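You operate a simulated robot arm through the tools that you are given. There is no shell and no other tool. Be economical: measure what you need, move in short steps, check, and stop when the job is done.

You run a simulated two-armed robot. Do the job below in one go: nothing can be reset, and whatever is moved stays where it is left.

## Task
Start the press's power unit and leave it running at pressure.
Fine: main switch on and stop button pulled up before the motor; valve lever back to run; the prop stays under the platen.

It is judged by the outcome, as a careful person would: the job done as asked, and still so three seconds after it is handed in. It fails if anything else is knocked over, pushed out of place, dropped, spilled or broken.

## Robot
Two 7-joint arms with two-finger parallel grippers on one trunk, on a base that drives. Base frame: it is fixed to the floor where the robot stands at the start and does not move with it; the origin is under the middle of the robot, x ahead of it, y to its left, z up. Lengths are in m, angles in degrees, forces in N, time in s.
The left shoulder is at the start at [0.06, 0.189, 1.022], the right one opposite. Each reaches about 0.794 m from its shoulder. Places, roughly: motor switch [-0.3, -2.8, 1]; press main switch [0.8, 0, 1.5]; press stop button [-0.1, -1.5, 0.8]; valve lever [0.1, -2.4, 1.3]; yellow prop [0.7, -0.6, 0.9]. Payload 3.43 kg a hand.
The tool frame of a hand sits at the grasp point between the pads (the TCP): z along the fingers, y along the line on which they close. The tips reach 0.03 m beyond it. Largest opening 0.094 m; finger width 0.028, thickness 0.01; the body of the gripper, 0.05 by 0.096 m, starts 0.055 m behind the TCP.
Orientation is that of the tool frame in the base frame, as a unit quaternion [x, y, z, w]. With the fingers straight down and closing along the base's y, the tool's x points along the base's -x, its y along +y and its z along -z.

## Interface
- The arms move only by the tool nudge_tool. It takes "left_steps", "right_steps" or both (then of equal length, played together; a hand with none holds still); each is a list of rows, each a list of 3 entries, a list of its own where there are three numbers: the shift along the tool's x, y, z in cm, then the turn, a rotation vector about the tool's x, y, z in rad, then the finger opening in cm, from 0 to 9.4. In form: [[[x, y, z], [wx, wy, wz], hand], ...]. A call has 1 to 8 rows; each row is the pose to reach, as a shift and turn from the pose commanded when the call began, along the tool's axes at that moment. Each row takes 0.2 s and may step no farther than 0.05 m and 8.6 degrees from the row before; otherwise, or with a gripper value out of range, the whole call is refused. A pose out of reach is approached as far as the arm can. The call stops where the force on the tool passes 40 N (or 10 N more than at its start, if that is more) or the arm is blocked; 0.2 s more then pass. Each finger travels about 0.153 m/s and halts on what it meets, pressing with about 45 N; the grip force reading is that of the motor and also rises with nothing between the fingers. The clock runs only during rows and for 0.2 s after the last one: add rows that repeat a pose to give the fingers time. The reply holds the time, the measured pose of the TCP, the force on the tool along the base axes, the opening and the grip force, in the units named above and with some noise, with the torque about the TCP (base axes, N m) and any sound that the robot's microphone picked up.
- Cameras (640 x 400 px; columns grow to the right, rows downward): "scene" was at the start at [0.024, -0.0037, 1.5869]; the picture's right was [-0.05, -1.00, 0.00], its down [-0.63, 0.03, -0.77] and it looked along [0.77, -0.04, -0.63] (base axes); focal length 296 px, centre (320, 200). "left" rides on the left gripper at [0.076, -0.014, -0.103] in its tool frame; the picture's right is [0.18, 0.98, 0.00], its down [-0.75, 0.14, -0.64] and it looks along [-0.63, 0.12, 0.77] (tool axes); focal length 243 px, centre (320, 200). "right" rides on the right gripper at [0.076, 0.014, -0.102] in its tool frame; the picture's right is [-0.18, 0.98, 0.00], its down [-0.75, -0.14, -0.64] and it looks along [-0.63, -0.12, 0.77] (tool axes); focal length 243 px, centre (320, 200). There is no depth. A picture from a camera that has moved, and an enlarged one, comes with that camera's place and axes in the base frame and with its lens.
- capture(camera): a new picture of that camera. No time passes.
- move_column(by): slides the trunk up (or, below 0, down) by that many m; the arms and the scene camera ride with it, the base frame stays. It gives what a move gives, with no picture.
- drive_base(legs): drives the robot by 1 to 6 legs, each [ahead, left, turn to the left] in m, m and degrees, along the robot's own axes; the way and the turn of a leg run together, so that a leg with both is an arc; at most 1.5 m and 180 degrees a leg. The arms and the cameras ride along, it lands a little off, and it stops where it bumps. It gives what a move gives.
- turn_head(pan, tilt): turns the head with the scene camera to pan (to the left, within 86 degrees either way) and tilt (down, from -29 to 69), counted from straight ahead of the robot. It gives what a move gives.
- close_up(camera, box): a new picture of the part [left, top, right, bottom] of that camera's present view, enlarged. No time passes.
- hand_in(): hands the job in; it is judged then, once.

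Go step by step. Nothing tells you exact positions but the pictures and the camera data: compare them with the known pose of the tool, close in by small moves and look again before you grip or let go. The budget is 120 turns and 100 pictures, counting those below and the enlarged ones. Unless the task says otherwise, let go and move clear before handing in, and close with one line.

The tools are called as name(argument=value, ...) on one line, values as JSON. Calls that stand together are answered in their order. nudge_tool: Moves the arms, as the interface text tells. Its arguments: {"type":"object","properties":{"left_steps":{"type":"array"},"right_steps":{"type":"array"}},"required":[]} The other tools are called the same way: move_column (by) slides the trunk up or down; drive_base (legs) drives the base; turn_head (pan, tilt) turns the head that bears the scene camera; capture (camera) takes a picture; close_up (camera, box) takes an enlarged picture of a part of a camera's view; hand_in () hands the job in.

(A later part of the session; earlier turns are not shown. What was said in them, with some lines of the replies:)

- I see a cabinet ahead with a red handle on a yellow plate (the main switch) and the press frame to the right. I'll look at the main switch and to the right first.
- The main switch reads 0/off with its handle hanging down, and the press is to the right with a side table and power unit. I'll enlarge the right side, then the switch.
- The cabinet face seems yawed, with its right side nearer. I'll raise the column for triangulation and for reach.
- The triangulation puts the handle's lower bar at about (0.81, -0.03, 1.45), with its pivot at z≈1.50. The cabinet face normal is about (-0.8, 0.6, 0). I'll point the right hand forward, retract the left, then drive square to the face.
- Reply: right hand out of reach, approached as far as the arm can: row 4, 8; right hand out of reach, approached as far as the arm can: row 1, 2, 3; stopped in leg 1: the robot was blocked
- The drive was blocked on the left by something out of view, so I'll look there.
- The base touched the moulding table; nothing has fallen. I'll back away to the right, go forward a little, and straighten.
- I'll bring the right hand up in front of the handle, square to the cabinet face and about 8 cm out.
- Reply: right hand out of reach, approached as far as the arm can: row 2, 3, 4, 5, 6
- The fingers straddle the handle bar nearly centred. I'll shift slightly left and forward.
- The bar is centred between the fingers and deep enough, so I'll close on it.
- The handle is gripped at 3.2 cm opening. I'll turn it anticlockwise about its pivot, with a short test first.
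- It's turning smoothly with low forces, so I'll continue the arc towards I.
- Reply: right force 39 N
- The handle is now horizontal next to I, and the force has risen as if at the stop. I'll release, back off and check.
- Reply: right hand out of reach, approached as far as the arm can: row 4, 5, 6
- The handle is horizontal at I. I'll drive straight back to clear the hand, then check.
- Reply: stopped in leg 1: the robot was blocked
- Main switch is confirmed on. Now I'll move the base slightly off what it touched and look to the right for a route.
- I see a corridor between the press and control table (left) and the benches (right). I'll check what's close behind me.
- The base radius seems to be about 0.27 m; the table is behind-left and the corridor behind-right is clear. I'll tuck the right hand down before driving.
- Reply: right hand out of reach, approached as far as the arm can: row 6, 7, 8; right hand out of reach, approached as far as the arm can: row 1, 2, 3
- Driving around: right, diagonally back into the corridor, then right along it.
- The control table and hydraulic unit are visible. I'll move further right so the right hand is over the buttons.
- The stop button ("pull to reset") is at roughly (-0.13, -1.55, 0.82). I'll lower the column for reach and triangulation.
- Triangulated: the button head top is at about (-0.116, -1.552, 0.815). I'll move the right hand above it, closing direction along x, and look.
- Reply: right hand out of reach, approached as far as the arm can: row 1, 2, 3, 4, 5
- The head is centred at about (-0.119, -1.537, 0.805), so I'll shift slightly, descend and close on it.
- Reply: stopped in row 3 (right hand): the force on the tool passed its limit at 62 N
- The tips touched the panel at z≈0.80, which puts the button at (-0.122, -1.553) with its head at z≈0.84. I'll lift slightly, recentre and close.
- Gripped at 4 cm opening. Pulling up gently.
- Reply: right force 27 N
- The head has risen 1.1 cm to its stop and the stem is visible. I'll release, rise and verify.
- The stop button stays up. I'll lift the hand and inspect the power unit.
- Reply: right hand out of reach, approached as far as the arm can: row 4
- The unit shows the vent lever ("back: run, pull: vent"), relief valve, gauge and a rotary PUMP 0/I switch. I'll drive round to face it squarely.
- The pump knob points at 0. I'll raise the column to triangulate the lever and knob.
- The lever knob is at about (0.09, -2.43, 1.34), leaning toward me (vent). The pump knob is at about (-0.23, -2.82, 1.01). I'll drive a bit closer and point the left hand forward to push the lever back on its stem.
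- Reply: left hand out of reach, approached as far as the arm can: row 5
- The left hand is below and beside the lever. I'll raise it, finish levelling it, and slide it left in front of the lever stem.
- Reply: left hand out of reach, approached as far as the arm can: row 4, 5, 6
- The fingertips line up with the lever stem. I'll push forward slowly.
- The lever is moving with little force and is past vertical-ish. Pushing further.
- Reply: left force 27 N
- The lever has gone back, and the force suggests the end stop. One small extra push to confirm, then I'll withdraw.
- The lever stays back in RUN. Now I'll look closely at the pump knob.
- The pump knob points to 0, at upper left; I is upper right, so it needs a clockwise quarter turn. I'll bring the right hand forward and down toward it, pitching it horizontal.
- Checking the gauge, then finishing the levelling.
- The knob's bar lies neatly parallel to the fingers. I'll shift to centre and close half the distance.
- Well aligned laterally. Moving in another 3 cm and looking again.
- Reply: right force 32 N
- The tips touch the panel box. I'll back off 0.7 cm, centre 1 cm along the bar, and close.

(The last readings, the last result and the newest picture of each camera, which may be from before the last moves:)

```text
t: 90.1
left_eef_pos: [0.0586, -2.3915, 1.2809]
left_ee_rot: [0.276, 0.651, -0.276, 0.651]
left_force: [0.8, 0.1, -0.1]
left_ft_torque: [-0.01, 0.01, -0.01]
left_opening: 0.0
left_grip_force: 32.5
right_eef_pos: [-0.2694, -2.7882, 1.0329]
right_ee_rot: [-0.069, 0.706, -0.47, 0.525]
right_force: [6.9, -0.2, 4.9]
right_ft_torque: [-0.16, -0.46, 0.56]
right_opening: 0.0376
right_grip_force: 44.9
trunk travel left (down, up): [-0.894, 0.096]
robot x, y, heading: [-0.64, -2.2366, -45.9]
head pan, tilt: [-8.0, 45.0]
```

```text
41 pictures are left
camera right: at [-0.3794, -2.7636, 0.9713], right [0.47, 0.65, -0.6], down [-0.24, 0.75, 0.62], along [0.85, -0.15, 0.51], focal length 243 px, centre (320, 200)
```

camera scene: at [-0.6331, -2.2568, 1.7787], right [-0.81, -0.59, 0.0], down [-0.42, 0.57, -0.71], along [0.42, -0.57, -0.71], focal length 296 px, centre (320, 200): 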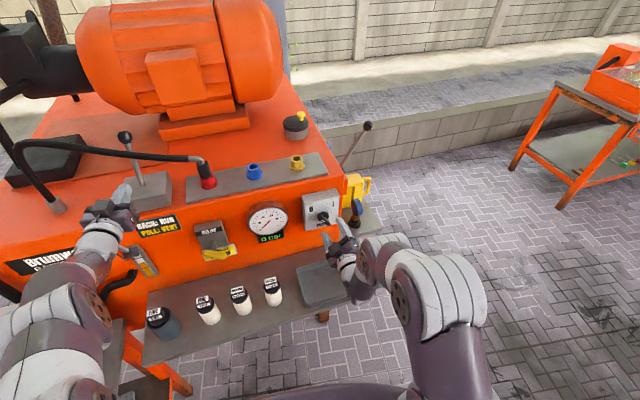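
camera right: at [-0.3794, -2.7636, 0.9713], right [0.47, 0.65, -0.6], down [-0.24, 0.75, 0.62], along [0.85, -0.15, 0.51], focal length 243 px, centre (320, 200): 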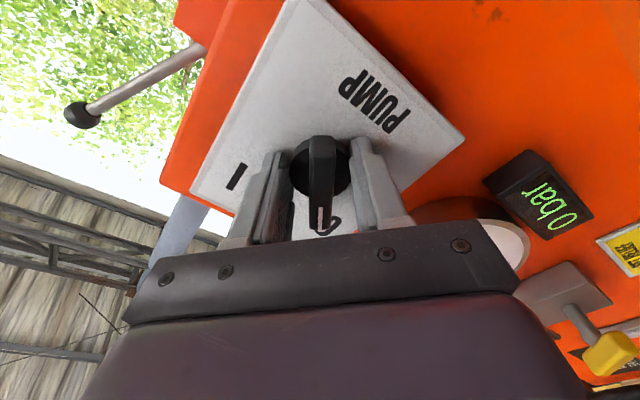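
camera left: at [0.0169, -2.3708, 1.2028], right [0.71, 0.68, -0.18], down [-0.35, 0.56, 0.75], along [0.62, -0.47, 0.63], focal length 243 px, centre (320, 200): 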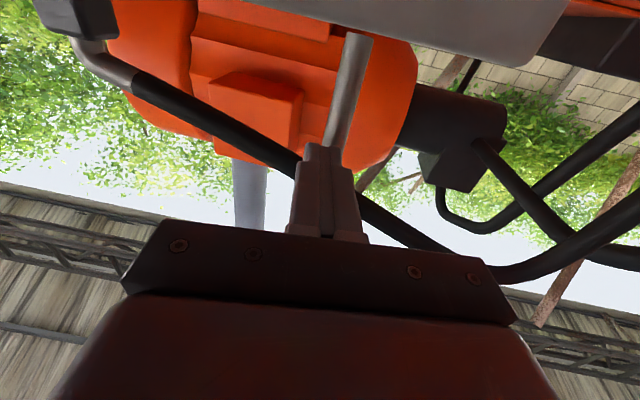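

The fingers closed on the round hub (3.8 cm). I'll open, back off so the tips only meet the bar, and close again.

nudge_tool(right_steps=[[[0, 0, 0], [0, 0, 0], 5], [[0, 0, -1.5], [0, 0, 0], 5], [[0, 0, -1.5], [0, 0, 0], 3], [[0, 0, -1.5], [0, 0, 0], 1], [[0, 0, -1.5], [0, 0, 0], 0.5], [[0, 0, -1.5], [0, 0, 0], 0.5]])

capture(camera="right")

```text
t: 91.5
left_eef_pos: [0.0563, -2.3911, 1.2808]
left_ee_rot: [0.276, 0.651, -0.276, 0.651]
left_force: [0.4, -0.3, 0.4]
left_ft_torque: [0.01, 0.04, -0.03]
left_opening: 0.0001
left_grip_force: 33.0
right_eef_pos: [-0.2822, -2.7783, 1.0323]
right_ee_rot: [-0.068, 0.707, -0.469, 0.525]
right_force: [-0.4, 3.6, -2.8]
right_ft_torque: [0.72, -1.11, 0.32]
right_opening: 0.0186
right_grip_force: 45.4
trunk travel left (down, up): [-0.894, 0.096]
robot x, y, heading: [-0.6405, -2.2355, -45.9]
head pan, tilt: [-8.0, 45.0]
```

```text
40 pictures are left
camera right: at [-0.3934, -2.7536, 0.9704], right [0.47, 0.65, -0.6], down [-0.24, 0.75, 0.62], along [0.85, -0.15, 0.51], focal length 243 px, centre (320, 200)
```

right: 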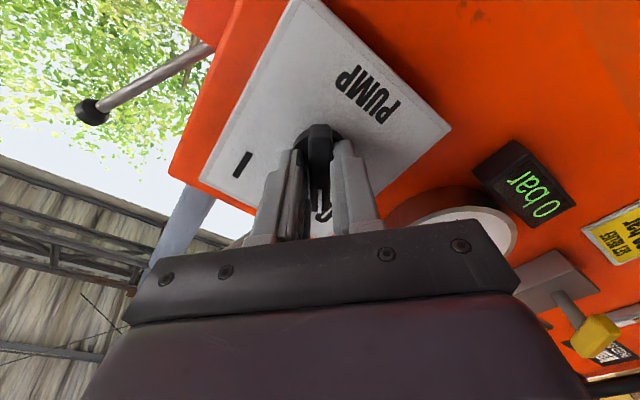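

The bar is gripped at 1.9 cm and centred. I'll turn clockwise in place.

nudge_tool(right_steps=[[[0, 0, 0], [0, 0, 0.14], 0.5], [[0, 0, 0], [0, 0, 0.28], 0.5], [[0, 0, 0], [0, 0, 0.42], 0.5], [[0, 0, 0], [0, 0, 0.56], 0.5]])

capture(camera="right")

```text
t: 92.5
left_eef_pos: [0.0568, -2.3901, 1.2796]
left_ee_rot: [0.275, 0.652, -0.275, 0.652]
left_force: [0.2, -0.6, -0.6]
left_ft_torque: [0.0, -0.04, -0.01]
left_opening: 0.0
left_grip_force: 33.2
right_eef_pos: [-0.2819, -2.7766, 1.031]
right_ee_rot: [0.129, 0.7, -0.304, 0.633]
right_force: [-2.5, 12.7, -15.0]
right_ft_torque: [-0.57, -0.69, 0.61]
right_opening: 0.0126
right_grip_force: 45.2
trunk travel left (down, up): [-0.894, 0.096]
robot x, y, heading: [-0.6401, -2.2373, -45.9]
head pan, tilt: [-8.0, 45.0]
```

```text
39 pictures are left
camera right: at [-0.3692, -2.7202, 0.9546], right [0.59, 0.81, -0.08], down [-0.47, 0.42, 0.77], along [0.66, -0.42, 0.63], focal length 243 px, centre (320, 200)
```

right: 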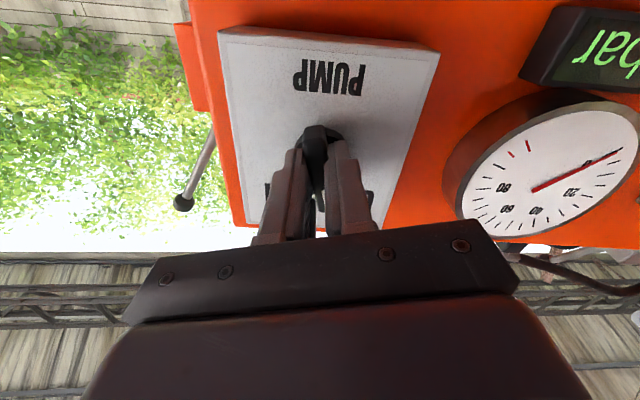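

The knob is turning. I'll continue with a small centre correction.

nudge_tool(right_steps=[[[0.3, 0.2, 0], [0, 0, 0.1], 0.5], [[0.4, 0.3, 0], [0, 0, 0.24], 0.5], [[0.4, 0.3, 0], [0, 0, 0.38], 0.5], [[0.4, 0.3, 0], [0, 0, 0.52], 0.5], [[0.4, 0.3, 0], [0, 0, 0.66], 0.5], [[0.4, 0.3, 0], [0, 0, 0.8], 0.5], [[0.4, 0.3, 0], [0, 0, 0.92], 0.5], [[0.4, 0.3, 0], [0, 0, 1.02], 0.5]])

capture(camera="right")

close_up(camera="scene", box=[220, 170, 380, 270])

```text
t: 94.3
left_eef_pos: [0.0599, -2.3862, 1.2805]
left_ee_rot: [0.274, 0.65, -0.278, 0.651]
left_force: [0.7, -1.1, 0.0]
left_ft_torque: [-0.02, 0.0, 0.0]
left_opening: 0.0
left_grip_force: 33.2
right_eef_pos: [-0.279, -2.7731, 1.0302]
right_ee_rot: [0.451, 0.546, 0.042, 0.705]
right_force: [9.6, 19.1, 10.8]
right_ft_torque: [-1.91, 0.2, 0.51]
right_opening: 0.0162
right_grip_force: 44.7
trunk travel left (down, up): [-0.894, 0.096]
robot x, y, heading: [-0.6394, -2.2331, -45.5]
head pan, tilt: [-8.0, 45.0]
```

```text
38 pictures are left
camera right: at [-0.3253, -2.6618, 0.9846], right [0.35, 0.48, 0.8], down [-0.88, -0.12, 0.46], along [0.31, -0.87, 0.38], focal length 243 px, centre (320, 200)
```

right: 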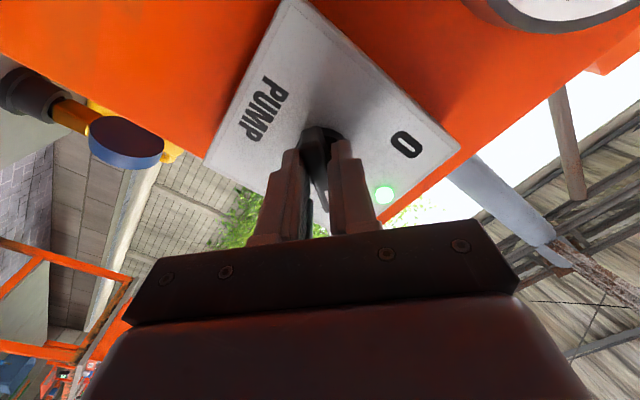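

```text
4.00 times, centred on (300, 220) of scene
camera zoom: at [-0.6317, -2.2489, 1.7788], right [-0.81, -0.59, 0.0], down [-0.42, 0.57, -0.71], along [0.42, -0.57, -0.7], focal length 1182 px, centre (400, 120)
```

zoom: 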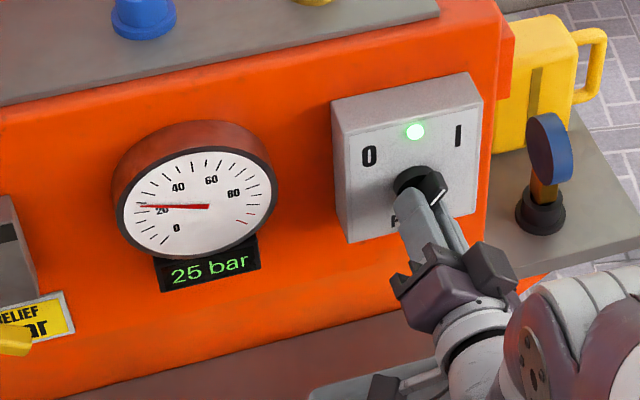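

The green lamp is on and the pressure is climbing (25 bar). I'll release and back straight off.

nudge_tool(right_steps=[[[0, 0, 0], [0, 0, 0], 4], [[0, 0, 0], [0, 0, 0], 6], [[0, 0, -2], [0, 0, 0], 6], [[0, 0, -5], [0, 0, 0], 6], [[0, 0, -8], [0, 0, 0], 6], [[0, 0, -8], [0, 0, 0], 6]])

close_up(camera="scene", box=[220, 170, 380, 270])

```text
t: 95.7
left_eef_pos: [0.0577, -2.3925, 1.2798]
left_ee_rot: [0.276, 0.651, -0.275, 0.651]
left_force: [-0.2, 0.0, 0.3]
left_ft_torque: [-0.02, 0.0, -0.01]
left_opening: 0.0
left_grip_force: 33.0
right_eef_pos: [-0.3462, -2.7286, 1.0268]
right_ee_rot: [0.454, 0.546, 0.043, 0.703]
right_force: [0.1, 0.3, 0.1]
right_ft_torque: [0.01, 0.03, 0.01]
right_opening: 0.0598
right_grip_force: 0.1
trunk travel left (down, up): [-0.894, 0.096]
robot x, y, heading: [-0.6362, -2.2353, -46.0]
head pan, tilt: [-8.0, 45.0]
```

```text
4.00 times, centred on (300, 220) of scene
camera zoom: at [-0.6332, -2.2573, 1.7787], right [-0.81, -0.59, 0.0], down [-0.42, 0.57, -0.71], along [0.42, -0.57, -0.71], focal length 1182 px, centre (400, 120)
```

zoom: 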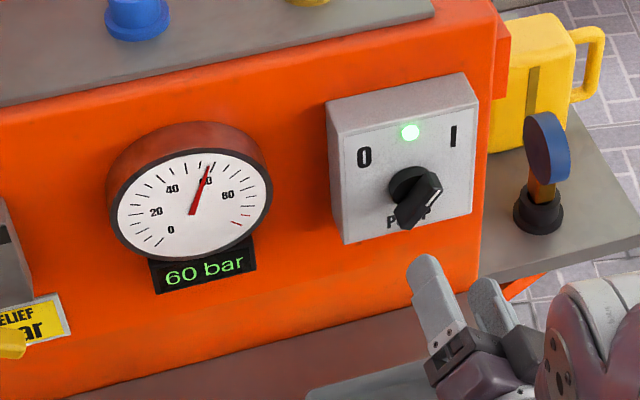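

60 bar and rising, knob at I. I'll back the robot away to clear both hands and watch the steady reading.

drive_base(legs=[[-0.2, -0.05, 0]])

turn_head(pan=5, tilt=35)

capture(camera="scene")

close_up(camera="scene", box=[150, 100, 400, 260])

```text
t: 97.3
left_eef_pos: [-0.1141, -2.2845, 1.2794]
left_ee_rot: [0.275, 0.652, -0.275, 0.651]
left_force: [0.2, -0.5, 0.1]
left_ft_torque: [-0.02, 0.01, -0.01]
left_opening: 0.0001
left_grip_force: 33.3
right_eef_pos: [-0.517, -2.6234, 1.0274]
right_ee_rot: [0.455, 0.546, 0.042, 0.702]
right_force: [0.0, 1.1, -0.1]
right_ft_torque: [-0.01, -0.02, 0.02]
right_opening: 0.06
right_grip_force: 0.0
trunk travel left (down, up): [-0.894, 0.096]
robot x, y, heading: [-0.8119, -2.1235, -45.9]
head pan, tilt: [-8.0, 45.0]
```

```text
t: 98.1
left_eef_pos: [-0.1164, -2.2832, 1.2815]
left_ee_rot: [0.276, 0.65, -0.275, 0.652]
left_force: [-0.3, 0.5, -0.8]
left_ft_torque: [0.01, 0.0, 0.04]
left_opening: 0.0002
left_grip_force: 33.2
right_eef_pos: [-0.5197, -2.6223, 1.0297]
right_ee_rot: [0.454, 0.546, 0.042, 0.703]
right_force: [0.2, 0.3, -0.2]
right_ft_torque: [-0.01, 0.01, -0.02]
right_opening: 0.0597
right_grip_force: 0.0
trunk travel left (down, up): [-0.894, 0.096]
robot x, y, heading: [-0.812, -2.1254, -45.9]
head pan, tilt: [5.0, 35.0]
```

```text
35 pictures are left
camera scene: at [-0.7887, -2.1407, 1.7935], right [-0.65, -0.76, 0.0], down [-0.43, 0.38, -0.82], along [0.62, -0.54, -0.57], focal length 296 px, centre (320, 200)
```

scene: 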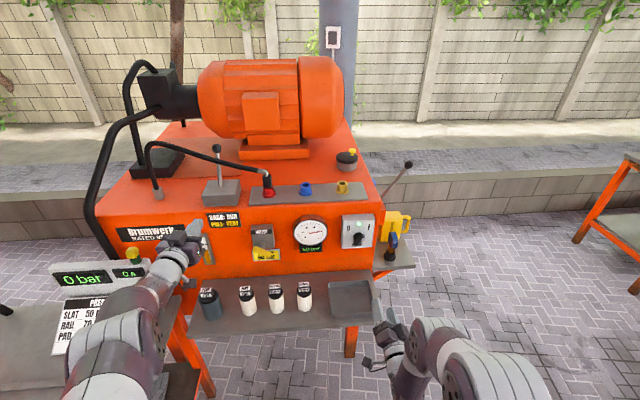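

```text
2.50 times, centred on (275, 180) of scene
camera zoom: at [-0.7887, -2.1407, 1.7935], right [-0.65, -0.76, 0.0], down [-0.43, 0.38, -0.82], along [0.62, -0.54, -0.57], focal length 739 px, centre (432, 250)
```

zoom: 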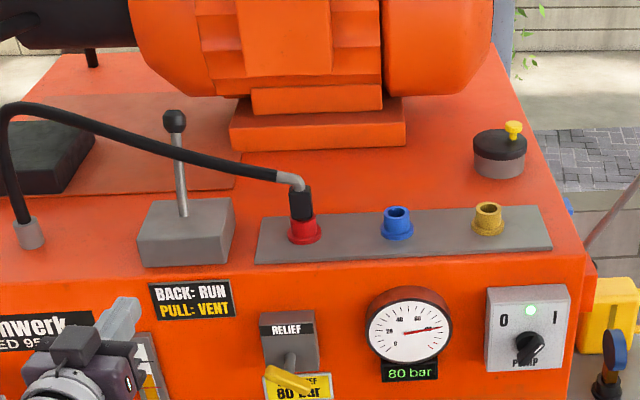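

It's steady at 80 bar, the relief setting, with the lever in RUN and the lamp lit. One last look at the button panel and prop.

turn_head(pan=80, tilt=30)

capture(camera="scene")

```text
t: 99.5
left_eef_pos: [-0.1158, -2.283, 1.2792]
left_ee_rot: [0.274, 0.652, -0.275, 0.652]
left_force: [0.2, -0.6, 0.3]
left_ft_torque: [0.0, 0.01, -0.02]
left_opening: 0.0
left_grip_force: 33.1
right_eef_pos: [-0.5185, -2.6234, 1.0281]
right_ee_rot: [0.454, 0.546, 0.042, 0.703]
right_force: [0.4, 0.1, 0.3]
right_ft_torque: [0.02, 0.01, 0.01]
right_opening: 0.0602
right_grip_force: 0.1
trunk travel left (down, up): [-0.894, 0.096]
robot x, y, heading: [-0.8104, -2.1226, -45.8]
head pan, tilt: [80.0, 30.0]
```

```text
33 pictures are left
camera scene: at [-0.779, -2.0332, 1.8013], right [0.56, -0.83, 0.0], down [-0.41, -0.28, -0.87], along [0.72, 0.49, -0.5], focal length 296 px, centre (320, 200)
```

scene: 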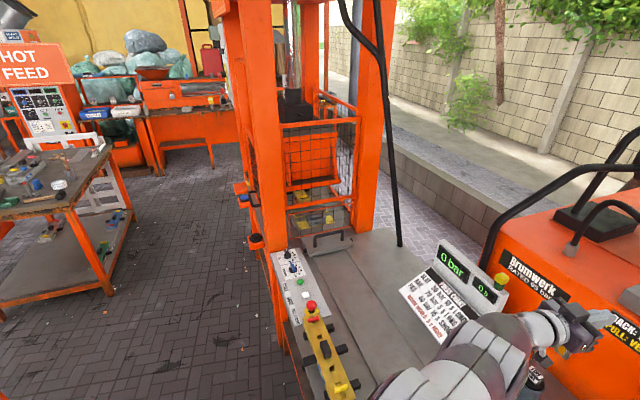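

The stop button is still up and nothing is disturbed; the pump is holding 80 bar. Handing in.

hand_in()

```text
The job is handed in.
```

The power unit is running and holding 80 bar: the main switch is on, the stop button is pulled up, the valve lever is back at run, and the pump switch is at I. I didn't touch the prop, but I also didn't get a clear view of it at the end. The base bumped into the moulding table early on and was blocked a second time while reversing, most likely by that table; nothing fell either time.
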